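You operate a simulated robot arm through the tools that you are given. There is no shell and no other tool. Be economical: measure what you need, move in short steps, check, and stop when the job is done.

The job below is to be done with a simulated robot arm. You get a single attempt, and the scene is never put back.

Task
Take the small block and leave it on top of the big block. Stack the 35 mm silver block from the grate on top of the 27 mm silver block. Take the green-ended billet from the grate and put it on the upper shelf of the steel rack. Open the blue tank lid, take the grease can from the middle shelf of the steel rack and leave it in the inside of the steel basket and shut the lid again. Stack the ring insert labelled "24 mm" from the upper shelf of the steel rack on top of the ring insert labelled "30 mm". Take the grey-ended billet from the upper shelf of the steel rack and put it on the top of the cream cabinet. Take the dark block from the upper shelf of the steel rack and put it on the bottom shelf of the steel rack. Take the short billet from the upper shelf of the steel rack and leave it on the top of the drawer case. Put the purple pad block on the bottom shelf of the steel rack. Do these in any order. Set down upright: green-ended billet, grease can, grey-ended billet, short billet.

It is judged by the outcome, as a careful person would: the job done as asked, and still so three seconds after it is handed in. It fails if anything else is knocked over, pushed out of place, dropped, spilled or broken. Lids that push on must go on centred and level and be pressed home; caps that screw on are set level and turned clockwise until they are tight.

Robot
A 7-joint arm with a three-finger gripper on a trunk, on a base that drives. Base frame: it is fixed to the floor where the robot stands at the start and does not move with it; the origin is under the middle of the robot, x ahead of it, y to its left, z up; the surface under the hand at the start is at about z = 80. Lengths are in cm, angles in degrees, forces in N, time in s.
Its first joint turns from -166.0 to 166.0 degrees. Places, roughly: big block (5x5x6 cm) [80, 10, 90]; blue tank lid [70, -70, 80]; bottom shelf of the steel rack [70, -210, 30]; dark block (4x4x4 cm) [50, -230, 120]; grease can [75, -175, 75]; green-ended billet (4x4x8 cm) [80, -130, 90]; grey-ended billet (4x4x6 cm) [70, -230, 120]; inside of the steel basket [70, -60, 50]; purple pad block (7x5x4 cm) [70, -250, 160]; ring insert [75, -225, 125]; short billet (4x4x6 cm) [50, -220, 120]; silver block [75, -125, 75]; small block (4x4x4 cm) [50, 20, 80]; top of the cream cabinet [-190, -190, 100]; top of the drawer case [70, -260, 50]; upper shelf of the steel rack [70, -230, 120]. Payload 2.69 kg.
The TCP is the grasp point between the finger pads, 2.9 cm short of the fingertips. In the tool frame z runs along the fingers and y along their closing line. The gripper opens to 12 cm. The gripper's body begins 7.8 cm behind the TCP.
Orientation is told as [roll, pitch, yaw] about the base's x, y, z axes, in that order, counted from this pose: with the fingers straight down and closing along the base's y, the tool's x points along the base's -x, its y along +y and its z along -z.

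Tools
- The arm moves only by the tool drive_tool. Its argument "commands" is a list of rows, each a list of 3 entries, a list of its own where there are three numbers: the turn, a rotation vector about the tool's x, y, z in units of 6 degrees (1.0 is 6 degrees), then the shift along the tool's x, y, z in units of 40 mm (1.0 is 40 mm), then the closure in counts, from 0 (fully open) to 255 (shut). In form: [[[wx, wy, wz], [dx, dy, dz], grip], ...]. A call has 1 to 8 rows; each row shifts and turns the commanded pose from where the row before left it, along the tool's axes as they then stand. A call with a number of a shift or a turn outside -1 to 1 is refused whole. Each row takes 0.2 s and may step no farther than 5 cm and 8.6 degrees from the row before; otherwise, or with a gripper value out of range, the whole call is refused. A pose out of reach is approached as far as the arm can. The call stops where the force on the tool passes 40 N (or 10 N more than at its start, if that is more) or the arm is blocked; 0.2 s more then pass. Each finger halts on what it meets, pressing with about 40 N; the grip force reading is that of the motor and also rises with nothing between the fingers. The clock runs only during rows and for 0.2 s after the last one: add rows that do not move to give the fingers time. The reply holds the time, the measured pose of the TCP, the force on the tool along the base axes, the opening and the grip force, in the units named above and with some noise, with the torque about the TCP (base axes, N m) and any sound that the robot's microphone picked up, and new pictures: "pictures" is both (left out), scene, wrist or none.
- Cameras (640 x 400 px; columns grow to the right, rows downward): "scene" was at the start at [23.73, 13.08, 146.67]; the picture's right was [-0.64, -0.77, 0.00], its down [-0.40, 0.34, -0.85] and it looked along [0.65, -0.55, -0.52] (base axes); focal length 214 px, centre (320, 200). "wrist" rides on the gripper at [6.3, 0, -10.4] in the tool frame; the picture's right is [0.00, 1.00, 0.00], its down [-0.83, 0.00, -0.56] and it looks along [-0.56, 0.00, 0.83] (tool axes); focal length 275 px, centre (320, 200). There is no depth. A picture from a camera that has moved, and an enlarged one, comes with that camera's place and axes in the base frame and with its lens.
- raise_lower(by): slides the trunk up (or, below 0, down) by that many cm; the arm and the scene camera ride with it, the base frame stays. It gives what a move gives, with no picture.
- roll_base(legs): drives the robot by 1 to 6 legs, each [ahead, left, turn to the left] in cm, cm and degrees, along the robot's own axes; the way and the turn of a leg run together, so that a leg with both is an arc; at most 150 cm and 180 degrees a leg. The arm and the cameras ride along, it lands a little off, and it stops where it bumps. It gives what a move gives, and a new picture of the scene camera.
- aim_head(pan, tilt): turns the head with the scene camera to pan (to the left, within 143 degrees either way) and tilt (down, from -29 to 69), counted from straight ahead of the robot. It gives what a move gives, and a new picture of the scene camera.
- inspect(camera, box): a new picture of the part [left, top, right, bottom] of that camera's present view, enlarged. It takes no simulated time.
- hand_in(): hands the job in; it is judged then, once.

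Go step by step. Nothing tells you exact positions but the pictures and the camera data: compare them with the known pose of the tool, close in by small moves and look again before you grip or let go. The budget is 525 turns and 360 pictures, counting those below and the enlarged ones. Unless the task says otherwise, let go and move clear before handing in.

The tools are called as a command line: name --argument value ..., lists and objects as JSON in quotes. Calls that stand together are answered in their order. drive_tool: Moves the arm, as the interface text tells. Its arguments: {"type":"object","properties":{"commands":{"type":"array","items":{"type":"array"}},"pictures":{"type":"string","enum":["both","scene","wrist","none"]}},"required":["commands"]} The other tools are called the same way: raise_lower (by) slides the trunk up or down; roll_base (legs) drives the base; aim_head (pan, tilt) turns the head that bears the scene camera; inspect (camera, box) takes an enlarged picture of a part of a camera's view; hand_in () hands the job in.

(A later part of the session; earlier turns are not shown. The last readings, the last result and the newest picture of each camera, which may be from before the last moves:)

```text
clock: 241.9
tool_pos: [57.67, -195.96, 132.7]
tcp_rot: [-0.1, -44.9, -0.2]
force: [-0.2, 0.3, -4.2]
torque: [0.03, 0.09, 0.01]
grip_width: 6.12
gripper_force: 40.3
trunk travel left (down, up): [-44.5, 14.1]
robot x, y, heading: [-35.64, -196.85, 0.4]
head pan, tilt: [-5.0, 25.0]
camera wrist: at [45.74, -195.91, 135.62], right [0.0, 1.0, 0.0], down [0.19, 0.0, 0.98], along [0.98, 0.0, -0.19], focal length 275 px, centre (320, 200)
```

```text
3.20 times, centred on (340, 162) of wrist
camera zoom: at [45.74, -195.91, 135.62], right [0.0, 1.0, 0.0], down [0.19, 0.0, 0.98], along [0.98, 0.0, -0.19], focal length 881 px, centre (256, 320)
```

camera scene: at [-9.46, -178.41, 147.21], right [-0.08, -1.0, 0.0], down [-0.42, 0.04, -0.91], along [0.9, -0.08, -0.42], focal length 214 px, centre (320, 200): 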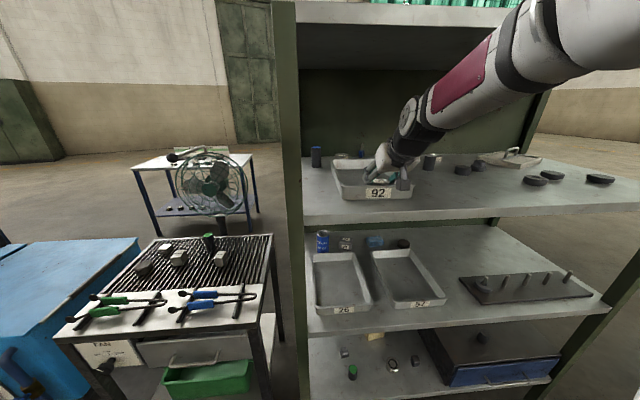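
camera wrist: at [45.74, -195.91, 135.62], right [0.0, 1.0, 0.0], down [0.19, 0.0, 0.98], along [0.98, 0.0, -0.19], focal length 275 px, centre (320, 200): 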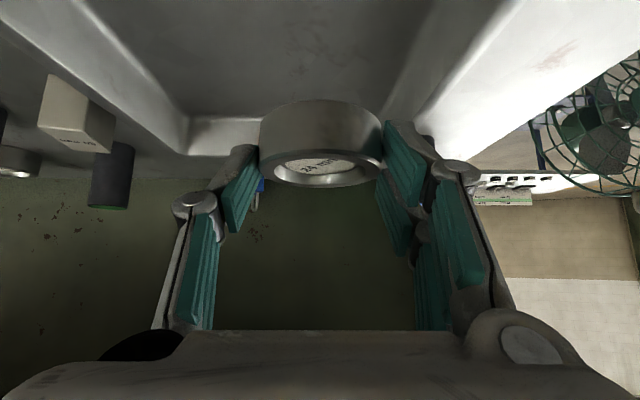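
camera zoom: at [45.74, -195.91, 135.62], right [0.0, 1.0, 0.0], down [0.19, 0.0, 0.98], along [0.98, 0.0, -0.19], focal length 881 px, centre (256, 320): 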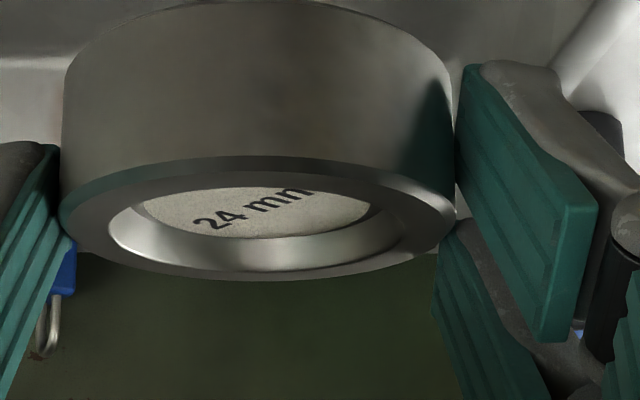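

roll_base --legs '[[17.5, 0, -0.3]]'

drive_tool --commands '[[[0, 0, 0], [0, -0.9, 0], 255], [[0, 0, 0], [0, -0.9, 0], 255]]' --pictures "wrist"

inspect --camera "wrist" --box '[340, 50, 500, 150]'

```text
clock: 243.4
tool_pos: [75.31, -196.32, 132.8]
tcp_rot: [0.0, -45.0, -0.3]
force: [-0.3, 0.0, -4.1]
torque: [0.02, 0.08, 0.0]
grip_width: 6.11
gripper_force: 40.3
trunk travel left (down, up): [-44.5, 14.1]
robot x, y, heading: [-18.08, -196.52, 0.1]
head pan, tilt: [-5.0, 25.0]
camera scene: at [8.22, -178.51, 147.21], right [-0.09, -1.0, 0.0], down [-0.42, 0.04, -0.91], along [0.9, -0.08, -0.42], focal length 214 px, centre (320, 200)
```

scene: 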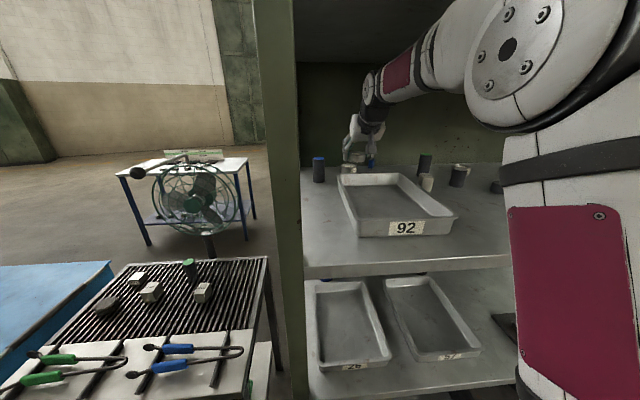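

```text
clock: 244.0
tool_pos: [75.24, -203.32, 132.55]
tcp_rot: [0.0, -44.9, -0.3]
force: [-0.3, 1.2, -4.3]
torque: [-0.08, 0.1, -0.09]
grip_width: 6.12
gripper_force: 40.5
trunk travel left (down, up): [-44.5, 14.1]
robot x, y, heading: [-18.46, -196.57, -0.2]
head pan, tilt: [-5.0, 25.0]
camera wrist: at [63.37, -203.27, 135.5], right [0.0, 1.0, 0.0], down [0.2, 0.0, 0.98], along [0.98, 0.0, -0.2], focal length 275 px, centre (320, 200)
```

wrist: 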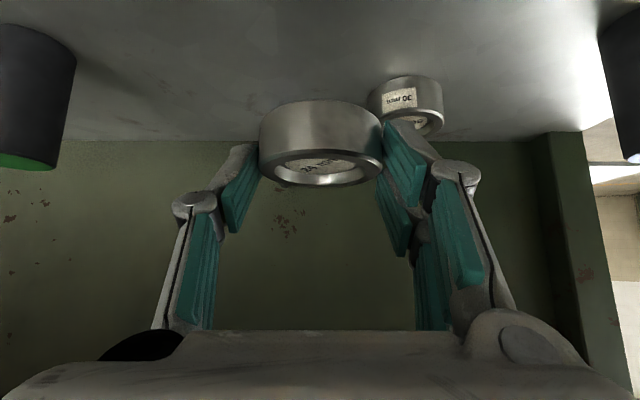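

```text
4.00 times, centred on (420, 100) of wrist
camera zoom: at [63.37, -203.27, 135.5], right [0.0, 1.0, 0.0], down [0.2, 0.0, 0.98], along [0.98, 0.0, -0.2], focal length 1101 px, centre (-80, 600)
```

zoom: 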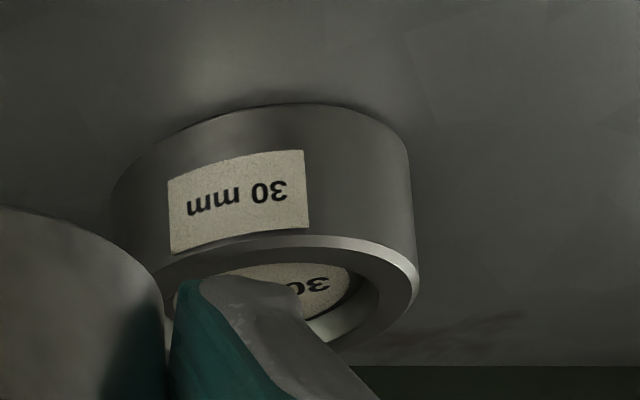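

30 mm ring at (84.9, −195.9). Held ring centre is ~1.0 cm ahead of the TCP. Move over it and check.

roll_base --legs '[[4, 0, 0.1]]'

drive_tool --commands '[[[0, 0, 0], [-0.2, 0.7, 0.2], 255], [[0, 0, 0], [-0.3, 0.7, 0.3], 255], [[0, 0, 0], [-0.3, 0.45, 0.3], 255]]' --pictures "wrist"

```text
clock: 244.9
tool_pos: [79.27, -203.4, 132.63]
tcp_rot: [-0.1, -45.0, -0.3]
force: [0.0, -0.2, -3.7]
torque: [-0.07, 0.08, 0.0]
grip_width: 6.12
gripper_force: 40.1
trunk travel left (down, up): [-44.5, 14.1]
robot x, y, heading: [-14.28, -196.53, 0.1]
head pan, tilt: [-5.0, 25.0]
camera scene: at [12.25, -178.47, 147.21], right [-0.09, -1.0, 0.0], down [-0.42, 0.04, -0.91], along [0.9, -0.08, -0.42], focal length 214 px, centre (320, 200)
```

scene: 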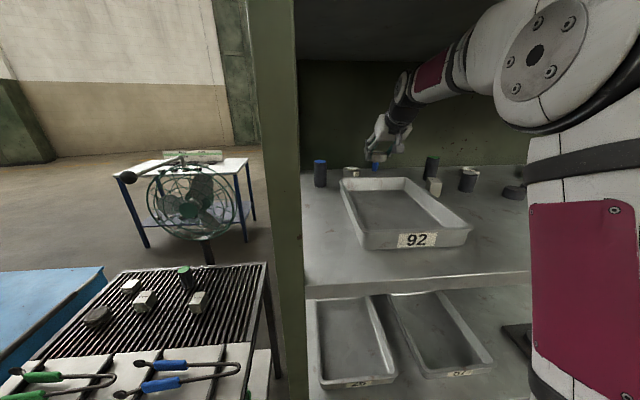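

```text
clock: 245.7
tool_pos: [83.8, -195.78, 132.7]
tcp_rot: [0.0, -44.9, -0.3]
force: [0.1, -1.1, -5.0]
torque: [0.05, 0.07, 0.04]
grip_width: 6.11
gripper_force: 40.4
trunk travel left (down, up): [-44.5, 14.1]
robot x, y, heading: [-14.24, -196.69, 0.1]
head pan, tilt: [-5.0, 25.0]
camera wrist: at [71.95, -195.88, 135.54], right [0.0, 1.0, 0.0], down [0.2, 0.0, 0.98], along [0.98, 0.0, -0.2], focal length 275 px, centre (320, 200)
```

wrist: 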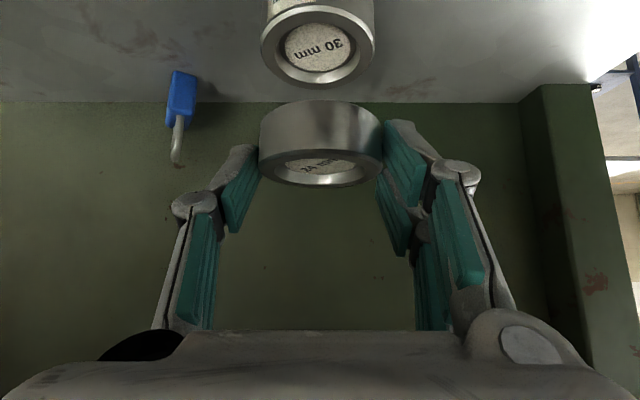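

Well aligned (shift 2 mm right). Lower.

drive_tool --commands '[[[0, 0, 0], [0.3, -0.05, 0.3], 255], [[0, 0, 0], [0.3, 0, 0.3], 255], [[0, 0, 0], [0.14, 0, 0.14], 255], [[0, 0, 0], [0.04, 0, 0.04], 255], [[0, 0, 0], [0.04, 0, 0.04], 255]]' --pictures "wrist"

```text
clock: 246.9
tool_pos: [83.87, -196.19, 128.56]
tcp_rot: [-0.1, -45.5, -0.2]
force: [-2.0, 1.6, 18.8]
torque: [-0.37, 0.32, -0.01]
grip_width: 6.1
gripper_force: 40.2
trunk travel left (down, up): [-44.5, 14.1]
robot x, y, heading: [-14.24, -196.41, 0.1]
head pan, tilt: [-5.0, 25.0]
camera wrist: at [71.89, -196.08, 131.3], right [0.0, 1.0, 0.0], down [0.19, 0.0, 0.98], along [0.98, 0.0, -0.19], focal length 275 px, centre (320, 200)
```

wrist: 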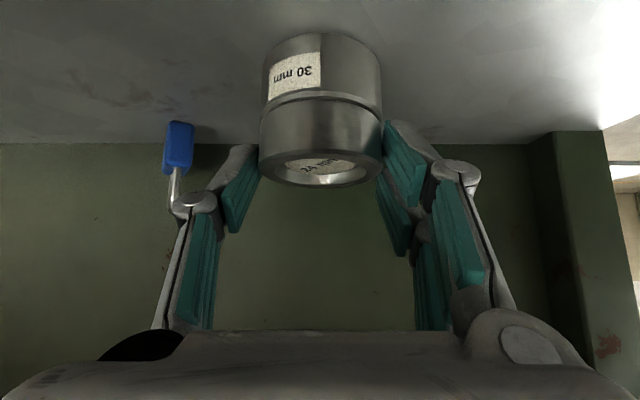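

Stacked nicely, in contact. Ease, release, and withdraw along the tool axis.

drive_tool --commands '[[[0, 0, 0], [-0.02, 0, -0.02], 255], [[0, 0, 0], [0, 0, 0], 100], [[0, 0, 0], [0, 0, 0], 85], [[0, 0, 0], [-0.1, 0, -0.4], 85], [[0, 0, 0], [0, 0, -0.6], 85]]' --pictures "wrist"

inspect --camera "wrist" --box '[140, 20, 420, 200]'

```text
clock: 248.1
tool_pos: [81.35, -196.05, 131.14]
tcp_rot: [0.0, -44.9, -0.3]
force: [0.5, -0.6, 0.0]
torque: [-0.02, 0.0, -0.01]
grip_width: 8.01
gripper_force: 0.0
trunk travel left (down, up): [-44.5, 14.1]
robot x, y, heading: [-14.3, -196.53, 0.1]
head pan, tilt: [-5.0, 25.0]
camera wrist: at [69.45, -196.08, 134.03], right [0.0, 1.0, 0.0], down [0.2, 0.0, 0.98], along [0.98, 0.0, -0.2], focal length 275 px, centre (320, 200)
```

wrist: 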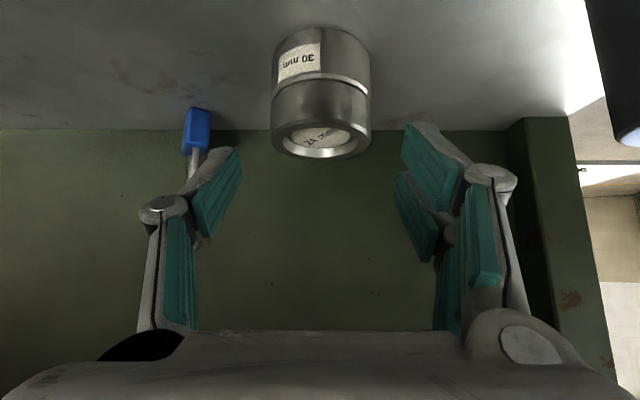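

```text
2.22 times, centred on (280, 110) of wrist
camera zoom: at [69.45, -196.08, 134.03], right [0.0, 1.0, 0.0], down [0.2, 0.0, 0.98], along [0.98, 0.0, -0.2], focal length 612 px, centre (409, 400)
```

zoom: 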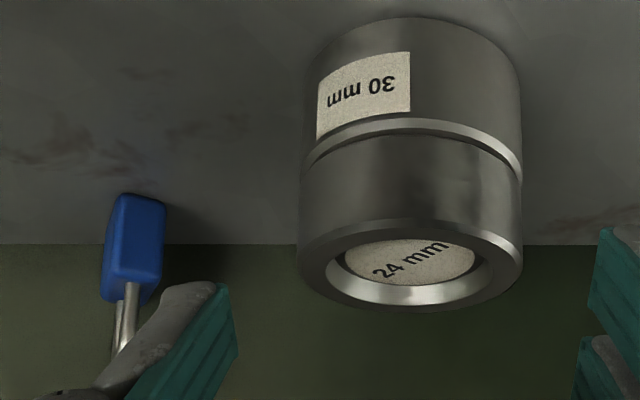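

Rings are stacked. The padlock behind got nudged by the tray; I'll try to put it back to about its original spot (86.4, −208.7) with a gentle grip.

drive_tool --commands '[[[0, 0, 0], [-0.2, -0.3, -0.7], 130], [[0.7, 0, 0.7], [0, -0.4, -0.3], 130], [[0.7, 0, 0.7], [0, -0.4, 0], 130], [[0.7, 0, 0.7], [0, 0, 0], 130], [[0.65, 0, 0.65], [0, 0, 0], 130], [[0, 0, 0], [0, 0, 0], 130]]' --pictures "wrist"

```text
clock: 249.5
tool_pos: [78.85, -200.49, 134.61]
tcp_rot: [0.0, -45.0, -23.5]
force: [-0.5, 0.2, -0.3]
torque: [0.0, -0.01, -0.01]
grip_width: 5.89
gripper_force: 0.1
trunk travel left (down, up): [-44.5, 14.1]
robot x, y, heading: [-14.0, -196.56, -0.1]
head pan, tilt: [-5.0, 25.0]
camera wrist: at [67.94, -195.76, 137.5], right [0.4, 0.92, 0.0], down [0.18, -0.07, 0.98], along [0.9, -0.39, -0.2], focal length 275 px, centre (320, 200)
```

wrist: 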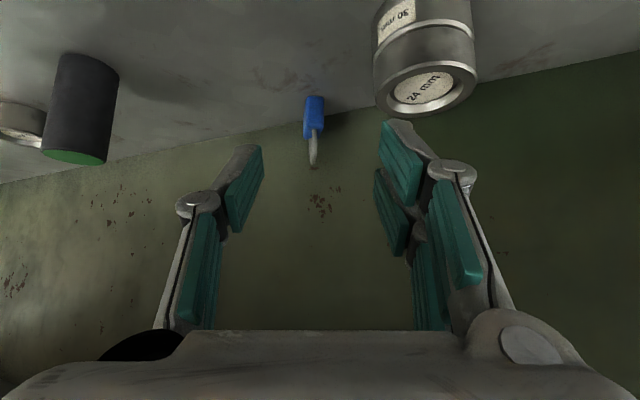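

drive_tool --commands '[[[0, 0, 0], [-0.5, -0.2, 0], 175], [[0, 0, 0], [0, 0, 0.9], 175], [[0, 0, 0], [0, 0, 0.9], 175], [[0, 0, 0], [0, 0, 0.8], 175]]' --pictures "wrist"

```text
clock: 250.5
tool_pos: [86.51, -204.85, 128.81]
tcp_rot: [0.1, -44.9, -23.6]
force: [-0.4, -0.5, 0.5]
torque: [0.03, -0.01, 0.01]
grip_width: 3.75
gripper_force: 0.1
trunk travel left (down, up): [-44.5, 14.1]
robot x, y, heading: [-13.89, -196.38, -0.2]
head pan, tilt: [-5.0, 25.0]
camera wrist: at [75.65, -199.98, 131.74], right [0.4, 0.92, 0.0], down [0.18, -0.08, 0.98], along [0.9, -0.39, -0.19], focal length 275 px, centre (320, 200)
```

wrist: 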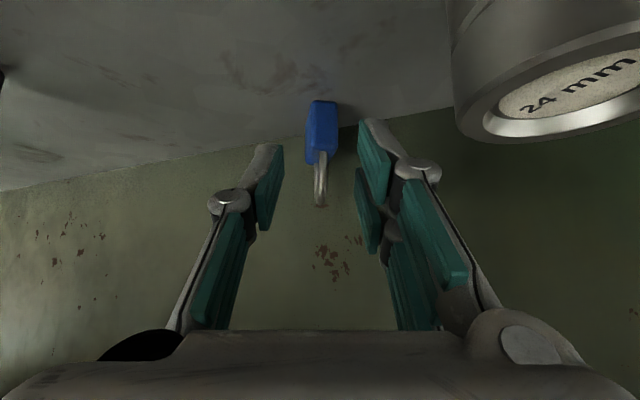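

drive_tool --commands '[[[0, 0, 0], [-0.09, 0, 0.5], 175], [[0, 0, 0], [0, 0, 0.45], 175], [[0, 0, 0], [0, 0, 0], 255], [[0, 0, 0], [0, 0, 0], 255]]' --pictures "wrist"

```text
clock: 251.5
tool_pos: [89.18, -205.79, 126.27]
tcp_rot: [0.1, -45.0, -23.6]
force: [-0.4, -0.2, -0.1]
torque: [0.0, 0.02, 0.02]
grip_width: 1.76
gripper_force: 39.7
trunk travel left (down, up): [-44.5, 14.1]
robot x, y, heading: [-14.38, -196.42, -0.1]
head pan, tilt: [-5.0, 25.0]
camera wrist: at [78.33, -201.15, 129.18], right [0.4, 0.92, 0.0], down [0.18, -0.07, 0.98], along [0.9, -0.39, -0.2], focal length 275 px, centre (320, 200)
```

wrist: 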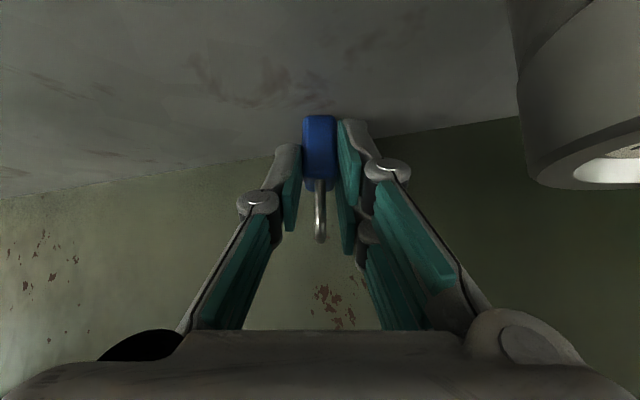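

drive_tool --commands '[[[0, 0, 0], [-0.15, 0, -0.15], 255], [[0, 0, 0], [0.27, -0.3, -0.27], 255], [[0, 0, 0], [0.27, -0.28, -0.27], 255], [[0.6, 0, 0.6], [0, 0, 0], 255], [[0.6, 0, 0.6], [0, 0, 0], 255], [[0.6, 0, 0.6], [0, 0, 0], 255], [[0.6, 0, 0.6], [0, 0, 0], 255], [[0.6, 0, 0.6], [0, 0, 0], 255]]' --pictures "wrist"

```text
clock: 253.3
tool_pos: [85.38, -206.8, 127.0]
tcp_rot: [0.0, -44.9, -49.2]
force: [-0.6, -0.6, -1.2]
torque: [0.02, 0.04, 0.04]
grip_width: 1.75
gripper_force: 39.7
trunk travel left (down, up): [-44.5, 14.1]
robot x, y, heading: [-14.2, -196.87, -0.0]
head pan, tilt: [-5.0, 25.0]
camera wrist: at [77.68, -197.87, 129.97], right [0.75, 0.66, 0.0], down [0.13, -0.14, 0.98], along [0.64, -0.74, -0.2], focal length 275 px, centre (320, 200)
```

wrist: 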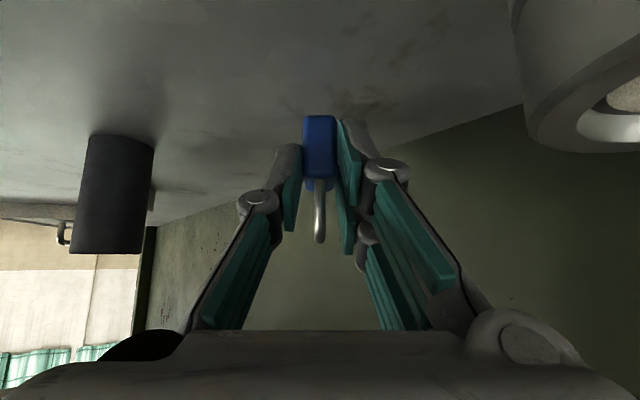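

drive_tool --commands '[[[0, 0, 0], [0.07, 0, 0.07], 255], [[0, 0, 0], [0.05, 0, 0.05], 255], [[0, 0, 0], [0, 0, 0], 190], [[0, 0, 0], [0, 0, 0], 180], [[0, 0, 0], [0, 0, -0.5], 180], [[0, 0, 0], [-0.3, 0, -0.7], 180], [[0, 0, 0], [-0.3, 0, -0.5], 180]]' --pictures "wrist"

```text
clock: 254.9
tool_pos: [83.43, -204.53, 133.08]
tcp_rot: [0.0, -45.0, -49.0]
force: [1.0, -0.9, -0.6]
torque: [-0.01, 0.0, -0.04]
grip_width: 3.55
gripper_force: 0.0
trunk travel left (down, up): [-44.5, 14.1]
robot x, y, heading: [-14.36, -196.52, 0.1]
head pan, tilt: [-5.0, 25.0]
camera wrist: at [75.63, -195.54, 135.88], right [0.75, 0.66, 0.0], down [0.13, -0.14, 0.98], along [0.65, -0.74, -0.19], focal length 275 px, centre (320, 200)
```

wrist: 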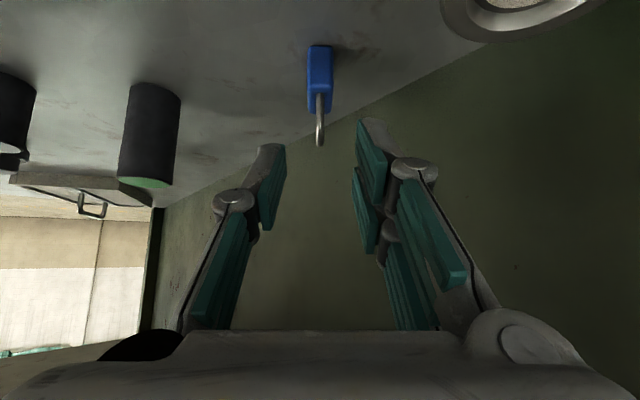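

drive_tool --commands '[[[-0.7, 0, -0.7], [0, 0, -0.3], 100], [[-0.7, 0, -0.7], [0, 0, 0], 100], [[-0.7, 0, -0.7], [0, 0, 0], 100], [[-0.7, 0, -0.7], [0.2, 0, -0.2], 100], [[-0.7, 0, -0.7], [0.2, 0, -0.2], 100], [[-0.7, 0, -0.7], [0.2, 0, -0.2], 100], [[-0.7, 0, -0.7], [0.2, 0, -0.2], 100], [[-0.7, 0, -0.7], [0.2, 0, -0.2], 100]]' --pictures "none"

roll_base --legs '[[-21, 0, 0], [0, -24, 0]]'

inspect --camera "wrist" --box '[0, 0, 640, 400]'

```text
clock: 256.7
tool_pos: [77.58, -201.94, 133.76]
tcp_rot: [0.0, -45.0, -1.4]
force: [1.1, 1.2, 0.1]
torque: [-0.02, -0.05, -0.03]
grip_width: 7.3
gripper_force: 0.0
trunk travel left (down, up): [-44.5, 14.1]
robot x, y, heading: [-14.23, -196.95, -0.2]
head pan, tilt: [-5.0, 25.0]
```

```text
clock: 259.7
tool_pos: [56.86, -226.14, 133.76]
tcp_rot: [0.1, -44.9, -1.5]
force: [0.1, 0.8, -0.3]
torque: [0.01, 0.0, -0.02]
grip_width: 7.3
gripper_force: 0.1
trunk travel left (down, up): [-44.5, 14.1]
robot x, y, heading: [-35.02, -220.81, 0.1]
head pan, tilt: [-5.0, 25.0]
camera scene: at [-8.59, -202.7, 147.21], right [-0.09, -1.0, 0.0], down [-0.42, 0.04, -0.91], along [0.9, -0.08, -0.42], focal length 214 px, centre (320, 200)
```

scene: 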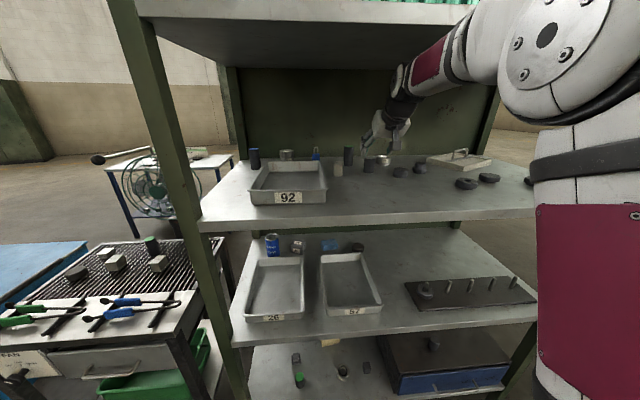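

```text
1.00 times, centred on (320, 200) of wrist (not enlarged: the box is as wide or as high as the picture)
camera zoom: at [45.01, -225.88, 136.69], right [0.02, 1.0, 0.0], down [0.2, 0.0, 0.98], along [0.98, -0.02, -0.2], focal length 275 px, centre (320, 200)
```

zoom: 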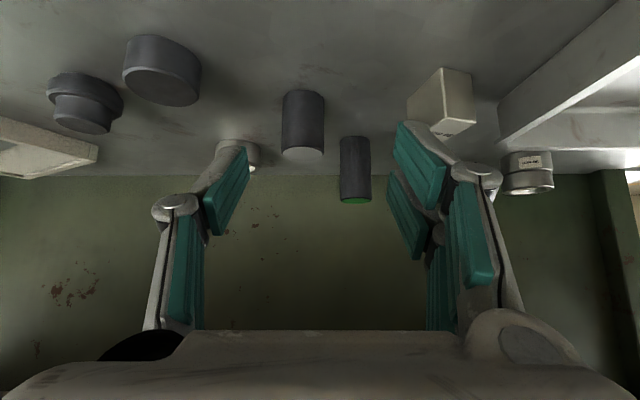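

Grey-ended billet at ≈(68.9, −228). Approach.

drive_tool --commands '[[[-0.18, 0, -0.18], [-0.6, -0.45, 0], 128], [[0, 0, 0], [0, 0, 0.8], 128], [[0, 0, 0], [0, 0, 0.8], 128], [[0, 0, 0], [0, 0, 0.8], 128]]' --pictures "wrist"

```text
clock: 260.7
tool_pos: [65.32, -227.83, 128.89]
tcp_rot: [0.0, -45.1, 0.0]
force: [-0.6, 0.4, 0.8]
torque: [0.0, -0.01, -0.02]
grip_width: 5.96
gripper_force: 0.0
trunk travel left (down, up): [-44.5, 14.1]
robot x, y, heading: [-34.88, -220.63, 0.1]
head pan, tilt: [-5.0, 25.0]
camera wrist: at [53.43, -228.0, 131.73], right [0.0, 1.0, 0.0], down [0.19, 0.0, 0.98], along [0.98, 0.0, -0.19], focal length 275 px, centre (320, 200)
```

wrist: 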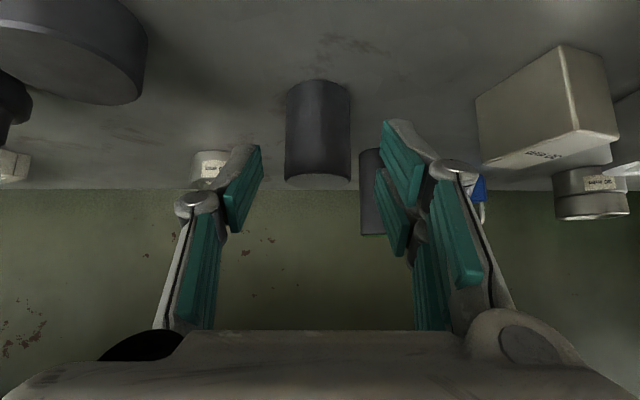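

drive_tool --commands '[[[0, 0, 0], [0.09, 0, 0.5], 128], [[0, 0, 0], [0, 0, 0.5], 128], [[0, 0, 0], [0, 0, 0], 255], [[0, 0, 0], [0, 0, 0], 255], [[0, 0, 0], [0, 0, 0], 255], [[0, 0, 0], [-0.2, 0, -0.2], 255], [[0, 0, 0], [-0.4, 0, -0.4], 255], [[0, 0, 0], [-0.6, 0, -0.6], 255]]' --pictures "wrist"

```text
clock: 262.5
tool_pos: [67.88, -228.03, 132.21]
tcp_rot: [0.0, -44.8, 0.0]
force: [0.0, 0.8, -6.0]
torque: [0.04, 0.08, -0.02]
grip_width: 3.95
gripper_force: 39.7
trunk travel left (down, up): [-44.5, 14.1]
robot x, y, heading: [-34.72, -220.63, -0.0]
head pan, tilt: [-5.0, 25.0]
camera wrist: at [56.09, -228.06, 135.11], right [0.0, 1.0, 0.0], down [0.2, 0.0, 0.98], along [0.98, 0.0, -0.2], focal length 275 px, centre (320, 200)
```

wrist: 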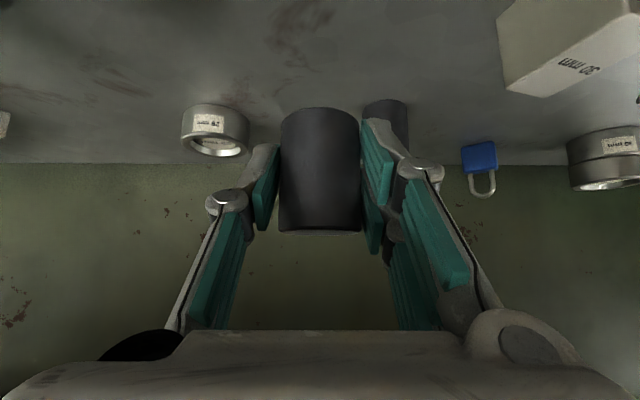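

Held. Now bring it out of the rack and retract the arm before turning to the cream cabinet.

roll_base --legs '[[-30, 0, 0]]'

drive_tool --commands '[[[0, 0, 0], [0.55, 0, -0.65], 255], [[0, 0, 0], [0.55, 0, -0.65], 255], [[0, 0, 0], [0.55, 0, -0.65], 255], [[0, 0, 0], [0.6, 0, -0.6], 255], [[0, 0, 0], [0.6, 0, -0.6], 255], [[0, 0, 0], [0.6, 0, -0.6], 255], [[0, 0, 0], [0.6, 0, -0.6], 255]]' --pictures "scene"

```text
clock: 264.6
tool_pos: [37.77, -227.94, 132.32]
tcp_rot: [0.0, -45.0, 0.1]
force: [0.4, 0.2, -5.5]
torque: [0.0, 0.09, 0.01]
grip_width: 3.96
gripper_force: 40.3
trunk travel left (down, up): [-44.5, 14.1]
robot x, y, heading: [-65.36, -220.6, 0.2]
head pan, tilt: [-5.0, 25.0]
camera scene: at [-38.78, -202.72, 147.2], right [-0.08, -1.0, 0.0], down [-0.42, 0.04, -0.91], along [0.9, -0.08, -0.42], focal length 214 px, centre (320, 200)
```

scene: 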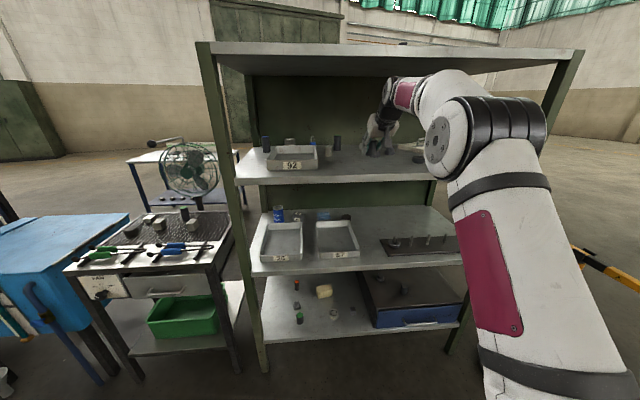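

```text
clock: 266.2
tool_pos: [13.87, -228.04, 132.96]
tcp_rot: [-0.1, -44.9, 0.1]
force: [0.2, 0.3, -6.9]
torque: [0.03, 0.04, 0.0]
grip_width: 3.91
gripper_force: 40.0
trunk travel left (down, up): [-44.5, 14.1]
robot x, y, heading: [-65.22, -221.02, 0.4]
head pan, tilt: [-5.0, 25.0]
camera scene: at [-38.76, -202.72, 147.2], right [-0.08, -1.0, 0.0], down [-0.42, 0.04, -0.91], along [0.9, -0.08, -0.42], focal length 214 px, centre (320, 200)
```

scene: 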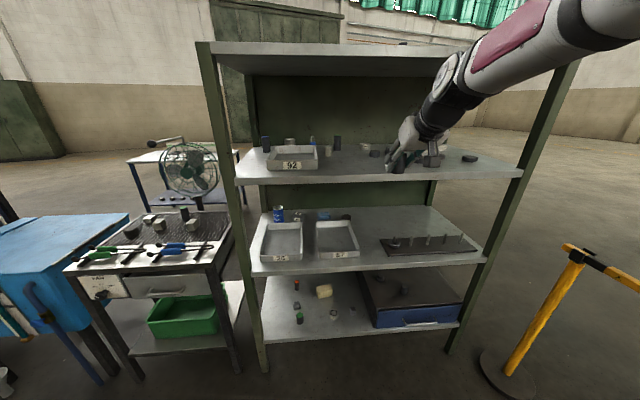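

roll_base --legs '[[10, -12, 0], [0, 0, -90], [0, 0, -90]]'

aim_head --pan -25 --tilt 30

```text
clock: 274.7
tool_pos: [-134.37, -237.59, 133.03]
tcp_rot: [-0.1, -44.8, -170.7]
force: [-0.9, 0.1, -4.9]
torque: [-0.03, -0.11, 0.0]
grip_width: 3.96
gripper_force: 39.5
trunk travel left (down, up): [-44.5, 14.1]
robot x, y, heading: [-55.19, -233.01, -172.5]
head pan, tilt: [-5.0, 25.0]
stopped in leg 3: the robot was blocked; the commanded pose is now the measured one
camera scene: at [-79.07, -254.56, 147.2], right [-0.04, 1.0, 0.0], down [0.42, 0.02, -0.91], along [-0.91, -0.04, -0.42], focal length 214 px, centre (320, 200)
```

scene: 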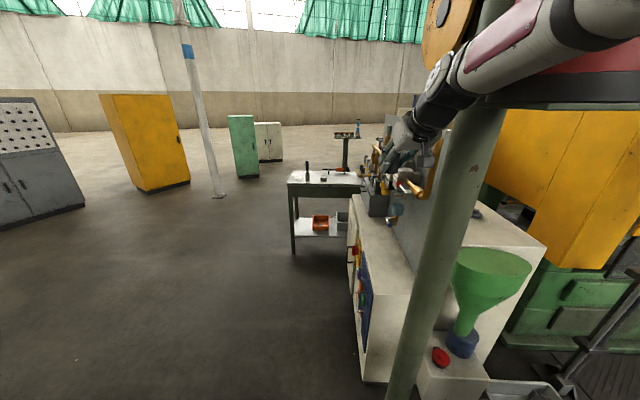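

```text
clock: 275.5
tool_pos: [-134.42, -237.53, 133.12]
tcp_rot: [-0.2, -44.9, -170.9]
force: [0.4, -0.1, -6.0]
torque: [0.0, -0.12, 0.02]
grip_width: 3.95
gripper_force: 40.6
trunk travel left (down, up): [-44.5, 14.1]
robot x, y, heading: [-54.86, -232.82, -172.5]
head pan, tilt: [-25.0, 30.0]
camera scene: at [-78.5, -251.51, 146.39], right [0.3, 0.95, 0.0], down [0.48, -0.15, -0.87], along [-0.83, 0.26, -0.5], focal length 214 px, centre (320, 200)
```

scene: 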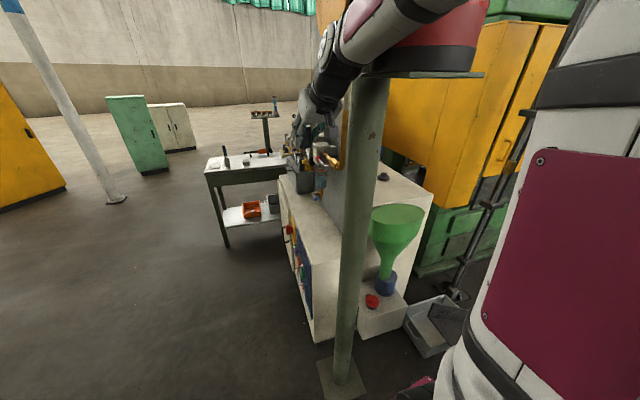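

The column is right beside the hand. Back away from it, then turn a bit further right to about heading 159°.

roll_base --legs '[[-20, 0, 0], [0, 0, -28.5]]'

aim_head --pan -5 --tilt 30

```text
clock: 277.5
tool_pos: [-114.44, -232.96, 132.5]
tcp_rot: [0.1, -44.1, -172.1]
force: [0.6, 0.5, -5.1]
torque: [-0.02, -0.1, -0.01]
grip_width: 3.94
gripper_force: 39.7
trunk travel left (down, up): [-44.5, 14.1]
robot x, y, heading: [-34.88, -229.83, -174.2]
head pan, tilt: [-25.0, 30.0]
stopped in leg 2: the force on the tool passed its limit at 72 N (the readings are from after the stop); the commanded pose is now the measured one
camera scene: at [-59.13, -248.03, 146.41], right [0.33, 0.95, 0.0], down [0.47, -0.16, -0.87], along [-0.82, 0.28, -0.5], focal length 214 px, centre (320, 200)
```

scene: 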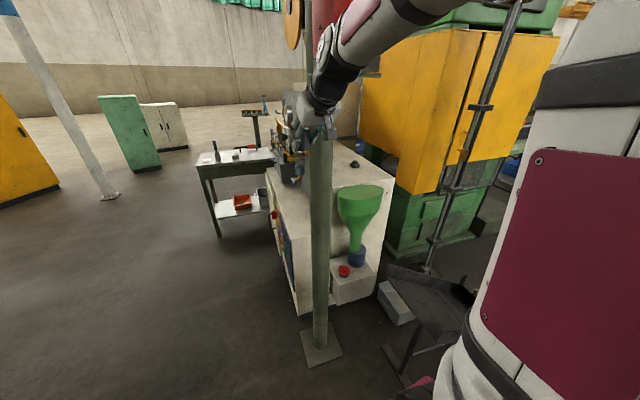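

```text
clock: 278.3
tool_pos: [-114.48, -232.96, 132.69]
tcp_rot: [0.3, -44.2, -172.1]
force: [1.9, 1.5, -7.4]
torque: [-0.09, 0.36, -0.01]
grip_width: 3.94
gripper_force: 39.9
trunk travel left (down, up): [-44.5, 14.1]
robot x, y, heading: [-35.07, -230.29, -173.8]
head pan, tilt: [-5.0, 30.0]
camera scene: at [-59.63, -251.12, 146.41], right [-0.02, 1.0, 0.0], down [0.5, 0.01, -0.87], along [-0.87, -0.01, -0.5], focal length 214 px, centre (320, 200)
```

scene: 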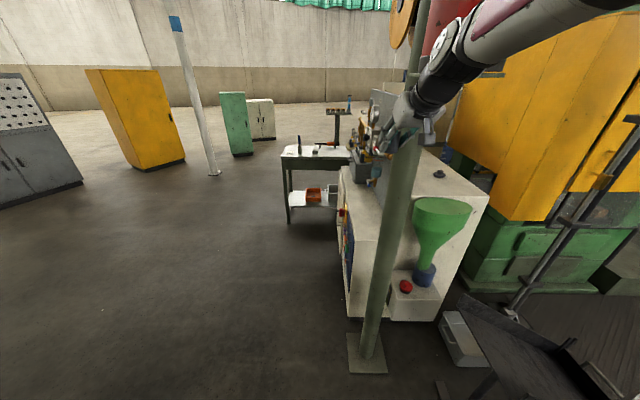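

The wrist met something hanging on the column (extinguisher). Turn back slightly, lower the trunk by 25, then turn again beneath it.

roll_base --legs '[[-3, 0, 6]]'

raise_lower --by -25

aim_head --pan -12 --tilt 10

```text
clock: 279.3
tool_pos: [-110.63, -240.96, 132.57]
tcp_rot: [0.1, -44.2, -166.0]
force: [-0.2, 0.3, -5.4]
torque: [0.04, -0.07, -0.03]
grip_width: 3.96
gripper_force: 39.9
trunk travel left (down, up): [-44.5, 14.1]
robot x, y, heading: [-31.97, -229.87, -167.8]
head pan, tilt: [-5.0, 30.0]
camera scene: at [-54.28, -253.14, 146.41], right [-0.12, 0.99, 0.0], down [0.5, 0.06, -0.87], along [-0.86, -0.11, -0.5], focal length 214 px, centre (320, 200)
```

scene: 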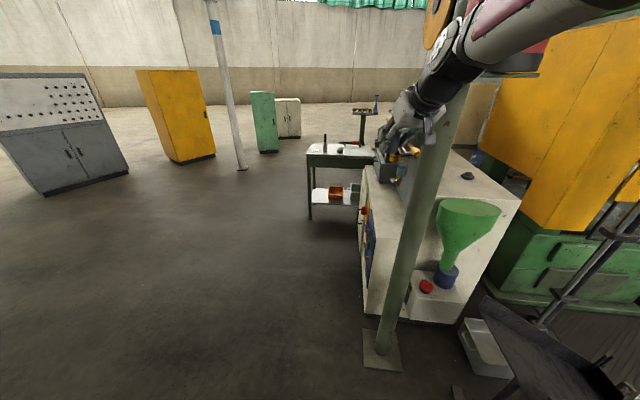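

```text
clock: 281.9
tool_pos: [-110.63, -240.85, 107.67]
tcp_rot: [0.2, -44.2, -166.0]
force: [0.2, 0.2, -5.5]
torque: [0.03, -0.07, -0.02]
grip_width: 3.94
gripper_force: 39.7
trunk travel left (down, up): [-19.5, 39.1]
robot x, y, heading: [-31.92, -229.59, -168.1]
head pan, tilt: [-5.0, 30.0]
```

```text
clock: 282.7
tool_pos: [-110.6, -240.99, 107.64]
tcp_rot: [0.2, -44.2, -166.0]
force: [0.6, -0.5, -4.9]
torque: [0.03, -0.08, 0.0]
grip_width: 3.94
gripper_force: 40.4
trunk travel left (down, up): [-19.5, 39.1]
robot x, y, heading: [-32.39, -229.85, -168.1]
head pan, tilt: [-12.0, 10.0]
camera scene: at [-65.71, -254.42, 124.7], right [0.0, 1.0, 0.0], down [0.17, 0.0, -0.98], along [-0.98, 0.0, -0.17], focal length 214 px, centre (320, 200)
```

scene: 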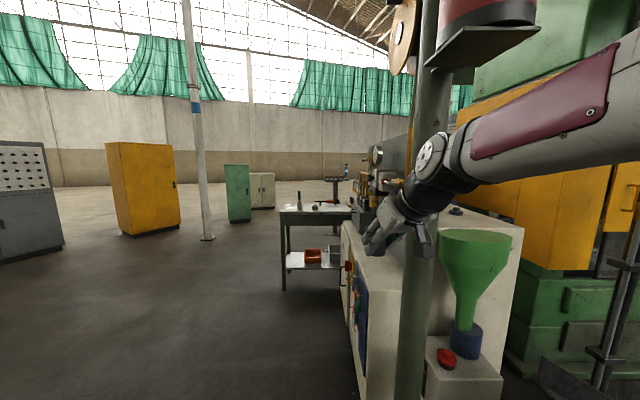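

Clear below the extinguisher now. Turn right past the column.

roll_base --legs '[[0, 0, -20], [0, 0, -14]]'

aim_head --pan 0 --tilt 30

```text
clock: 285.0
tool_pos: [-103.36, -194.81, 107.55]
tcp_rot: [0.2, -44.1, 159.8]
force: [-0.2, 0.9, -5.5]
torque: [-0.05, -0.08, 0.03]
grip_width: 3.93
gripper_force: 39.5
trunk travel left (down, up): [-19.5, 39.1]
robot x, y, heading: [-32.18, -229.72, 157.9]
head pan, tilt: [-12.0, 10.0]
camera scene: at [-73.75, -231.33, 124.7], right [0.56, 0.83, 0.0], down [0.14, -0.1, -0.98], along [-0.81, 0.55, -0.17], focal length 214 px, centre (320, 200)
```

scene: 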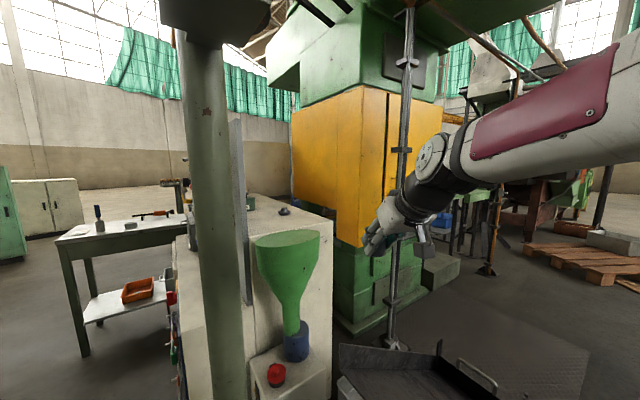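

```text
clock: 285.9
tool_pos: [-103.27, -194.96, 107.64]
tcp_rot: [0.2, -44.2, 159.9]
force: [-0.3, 0.0, -4.3]
torque: [-0.03, -0.09, 0.01]
grip_width: 3.91
gripper_force: 40.2
trunk travel left (down, up): [-19.5, 39.1]
robot x, y, heading: [-32.11, -230.07, 158.1]
head pan, tilt: [0.0, 30.0]
camera scene: at [-74.44, -233.13, 121.48], right [0.38, 0.93, 0.0], down [0.46, -0.19, -0.87], along [-0.8, 0.33, -0.5], focal length 214 px, centre (320, 200)
```

scene: 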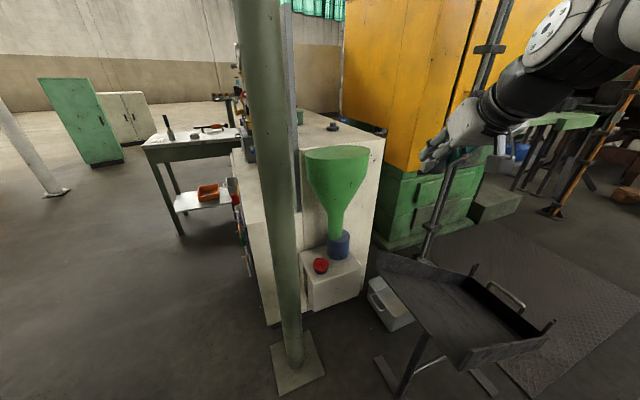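

Target spot on the cabinet: ≈(−150, −188), beyond the funnel. Advance 24 cm along this heading.

roll_base --legs '[[24, 0, 0]]'

inspect --camera "wrist" --box '[0, 0, 640, 400]'

```text
clock: 287.2
tool_pos: [-114.5, -190.03, 107.7]
tcp_rot: [0.4, -43.9, 159.6]
force: [-0.1, -0.8, -5.3]
torque: [-0.04, -0.1, -0.01]
grip_width: 3.91
gripper_force: 39.6
trunk travel left (down, up): [-19.5, 39.1]
robot x, y, heading: [-43.45, -225.41, 157.5]
head pan, tilt: [0.0, 30.0]
stopped in leg 1: the robot was blocked; the commanded pose is now the measured one
camera scene: at [-85.79, -228.43, 121.65], right [0.38, 0.92, 0.0], down [0.46, -0.19, -0.87], along [-0.8, 0.33, -0.5], focal length 214 px, centre (320, 200)
```

scene: 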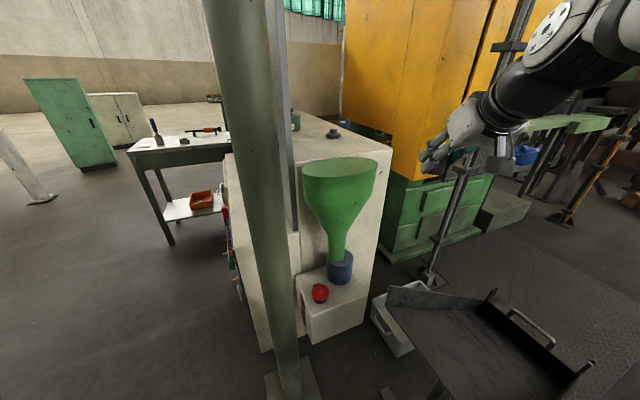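

```text
1.00 times, centred on (320, 200) of wrist (not enlarged: the box is as wide or as high as the picture)
camera zoom: at [-103.49, -194.05, 110.81], right [-0.34, -0.94, 0.0], down [-0.2, 0.07, 0.98], along [-0.92, 0.34, -0.21], focal length 275 px, centre (320, 200)
```

zoom: 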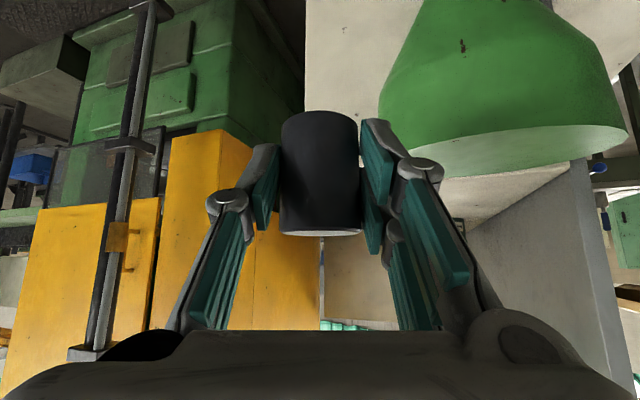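

Blocked by the chute on this line. I'll reposition: swing the arm to the right over the chute, then take the base to heading 180° further left of the chute.

drive_tool --commands '[[[0, 0, 0], [0.24, -0.95, -0.24], 255], [[0, 0, 0], [0.24, -0.95, -0.24], 255], [[0, 0, 0], [0.24, -0.95, -0.24], 255], [[0, 0, 0], [0.24, -0.95, -0.24], 255], [[0, 0, 0], [0.24, -0.95, -0.24], 255], [[0, 0, 0], [0.24, -0.95, -0.24], 255], [[0, 0, 0], [0.24, -0.95, -0.24], 255], [[0, 0, 0], [0.24, -0.95, -0.24], 255]]' --pictures "none"

drive_tool --commands '[[[0.68, 0, 0.68], [0.2, -0.9, -0.2], 255], [[0.68, 0, 0.68], [0, 0, 0], 255], [[0.68, 0, 0.68], [0, 0, 0], 255], [[0.68, 0, 0.68], [0, 0, 0], 255], [[0.68, 0, 0.68], [0, 0, 0], 255], [[0, 0, 0], [0, 0, 0], 255]]' --pictures "scene"

```text
clock: 289.0
tool_pos: [-93.66, -165.12, 107.95]
tcp_rot: [0.2, -44.3, 159.7]
force: [-0.7, -0.8, -4.9]
torque: [-0.01, -0.1, -0.03]
grip_width: 3.94
gripper_force: 40.0
trunk travel left (down, up): [-19.5, 39.1]
robot x, y, heading: [-44.18, -224.98, 157.8]
head pan, tilt: [0.0, 30.0]
```

```text
clock: 290.4
tool_pos: [-91.3, -162.24, 107.92]
tcp_rot: [-0.3, -44.3, 131.0]
force: [-1.6, 0.0, -5.5]
torque: [-0.08, -0.03, 0.0]
grip_width: 3.92
gripper_force: 40.0
trunk travel left (down, up): [-19.5, 39.1]
robot x, y, heading: [-43.87, -225.02, 157.7]
head pan, tilt: [0.0, 30.0]
camera scene: at [-85.65, -228.48, 121.64], right [0.38, 0.92, 0.0], down [0.46, -0.19, -0.87], along [-0.8, 0.33, -0.5], focal length 214 px, centre (320, 200)
```

scene: 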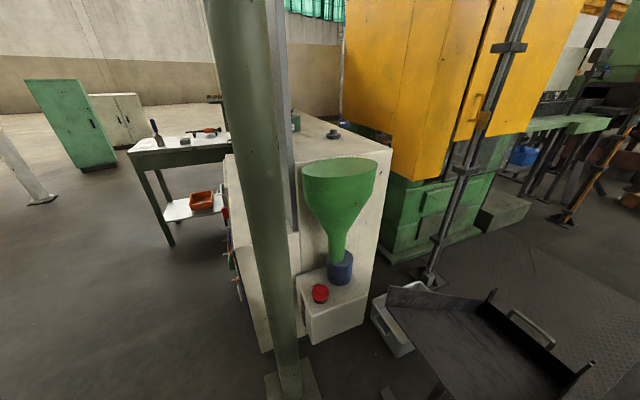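

roll_base --legs '[[-10, 0, 0], [0, 0, 22.3]]'

roll_base --legs '[[10, 12, 0], [18, 0, 0]]'

```text
clock: 292.7
tool_pos: [-102.96, -188.8, 107.66]
tcp_rot: [-0.4, -44.0, 153.6]
force: [-1.0, -0.2, -5.2]
torque: [-0.05, -0.08, 0.0]
grip_width: 3.91
gripper_force: 39.8
trunk travel left (down, up): [-19.5, 39.1]
robot x, y, heading: [-34.53, -228.53, 179.9]
head pan, tilt: [0.0, 30.0]
camera scene: at [-72.6, -247.9, 121.47], right [0.0, 1.0, 0.0], down [0.5, 0.0, -0.87], along [-0.87, 0.0, -0.5], focal length 214 px, centre (320, 200)
```

scene: 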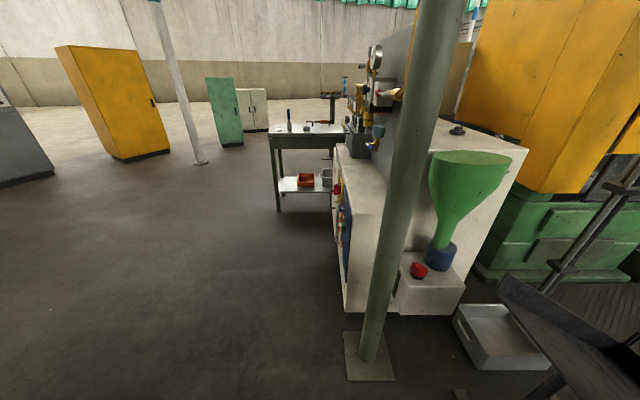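

```text
clock: 295.2
tool_pos: [-131.02, -200.63, 107.72]
tcp_rot: [-0.4, -44.1, 153.5]
force: [0.3, -0.2, -5.5]
torque: [-0.06, -0.08, -0.02]
grip_width: 3.9
gripper_force: 40.0
trunk travel left (down, up): [-19.5, 39.1]
robot x, y, heading: [-62.44, -240.51, 179.6]
head pan, tilt: [0.0, 30.0]
camera scene: at [-100.68, -259.74, 121.47], right [0.0, 1.0, 0.0], down [0.5, 0.0, -0.87], along [-0.87, 0.0, -0.5], focal length 214 px, centre (320, 200)
```

scene: 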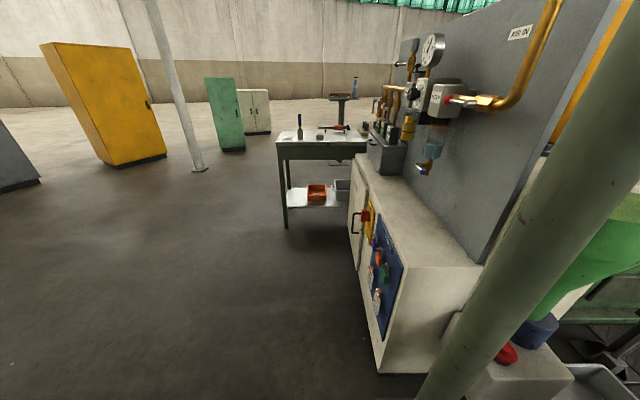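

aim_head --pan -45 --tilt 25

inspect --camera "wrist" --box '[0, 0, 640, 400]'

```text
clock: 296.4
tool_pos: [-130.97, -200.74, 107.63]
tcp_rot: [-0.5, -43.9, 153.5]
force: [0.1, -0.3, -5.5]
torque: [-0.01, -0.06, -0.01]
grip_width: 3.91
gripper_force: 40.5
trunk travel left (down, up): [-19.5, 39.1]
robot x, y, heading: [-62.62, -240.7, 180.0]
head pan, tilt: [-45.0, 25.0]
camera scene: at [-98.15, -253.23, 122.27], right [0.71, 0.71, 0.0], down [0.3, -0.3, -0.91], along [-0.64, 0.64, -0.42], focal length 214 px, centre (320, 200)
```

scene: 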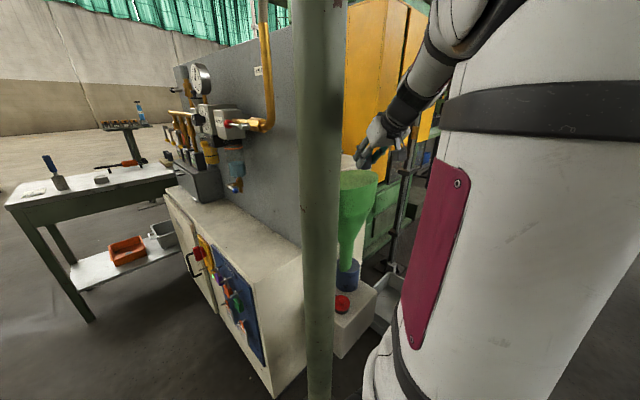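

```text
1.00 times, centred on (320, 200) of wrist (not enlarged: the box is as wide or as high as the picture)
camera zoom: at [-120.5, -205.97, 110.75], right [-0.45, -0.89, -0.01], down [-0.19, 0.09, 0.98], along [-0.87, 0.44, -0.21], focal length 275 px, centre (320, 200)
```

zoom: 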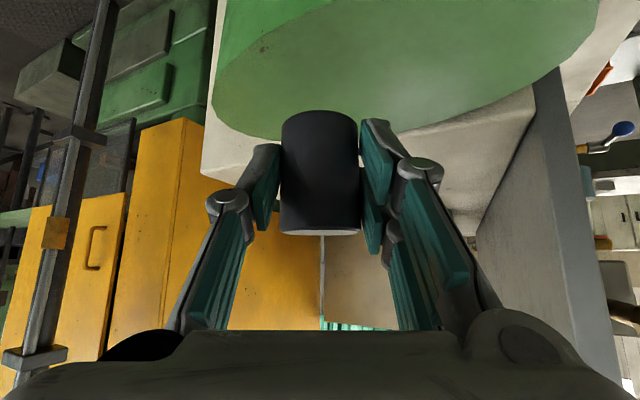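

Cabinet's near corner is at ≈(−142, −179.5). Extend over to (−150, −188).

drive_tool --commands '[[[0.05, 0, 0], [-0.65, -0.12, 0.65], 255], [[0, 0, 0], [-0.65, -0.12, 0.65], 255], [[0, 0, 0], [-0.65, -0.12, 0.65], 255], [[0, 0, 0], [-0.65, -0.12, 0.65], 255], [[0, 0, 0], [-0.65, -0.12, 0.65], 255], [[0, 0, 0], [-0.65, -0.12, 0.65], 255]]' --pictures "both"

```text
clock: 297.8
tool_pos: [-149.52, -188.08, 107.22]
tcp_rot: [-0.9, -44.0, 153.6]
force: [-0.4, -0.1, -5.0]
torque: [-0.06, -0.08, -0.01]
grip_width: 3.92
gripper_force: 40.0
trunk travel left (down, up): [-19.5, 39.1]
robot x, y, heading: [-63.13, -240.57, 180.0]
head pan, tilt: [-45.0, 25.0]
camera scene: at [-98.13, -253.24, 122.27], right [0.71, 0.71, 0.0], down [0.3, -0.3, -0.91], along [-0.64, 0.64, -0.42], focal length 214 px, centre (320, 200)
camera wrist: at [-138.92, -193.38, 110.32], right [-0.45, -0.89, -0.01], down [-0.19, 0.08, 0.98], along [-0.87, 0.44, -0.21], focal length 275 px, centre (320, 200)
```

scene: 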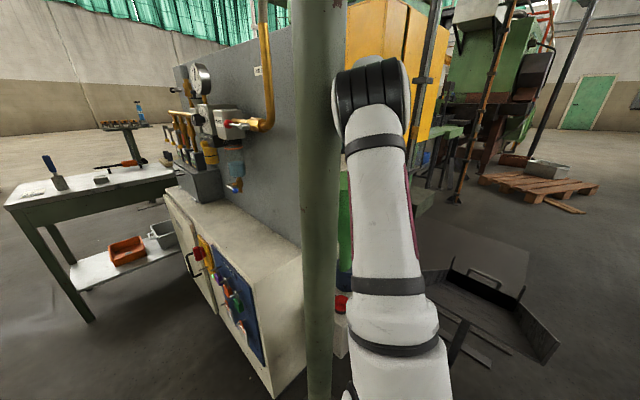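
wrist: 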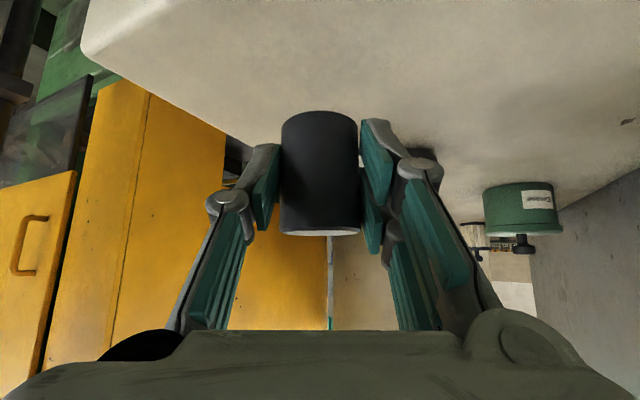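

drive_tool --commands '[[[-0.15, -0.15, 0], [0.25, 0, 0.25], 255], [[0, 0, 0], [0.18, 0, 0.18], 255], [[0, 0, 0], [0.08, 0, 0.08], 255], [[0, 0, 0], [0.07, 0, 0.07], 255], [[0, 0, 0], [0.07, 0, 0.07], 255], [[0, 0, 0], [0.07, 0, 0.07], 255]]' --pictures "none"

```text
clock: 299.2
tool_pos: [-149.35, -188.14, 103.69]
tcp_rot: [0.0, -45.3, 153.6]
force: [0.6, -2.2, 12.5]
torque: [-0.25, 0.27, 0.01]
grip_width: 3.91
gripper_force: 39.6
trunk travel left (down, up): [-19.5, 39.1]
robot x, y, heading: [-62.82, -240.57, 179.8]
head pan, tilt: [-45.0, 25.0]
```

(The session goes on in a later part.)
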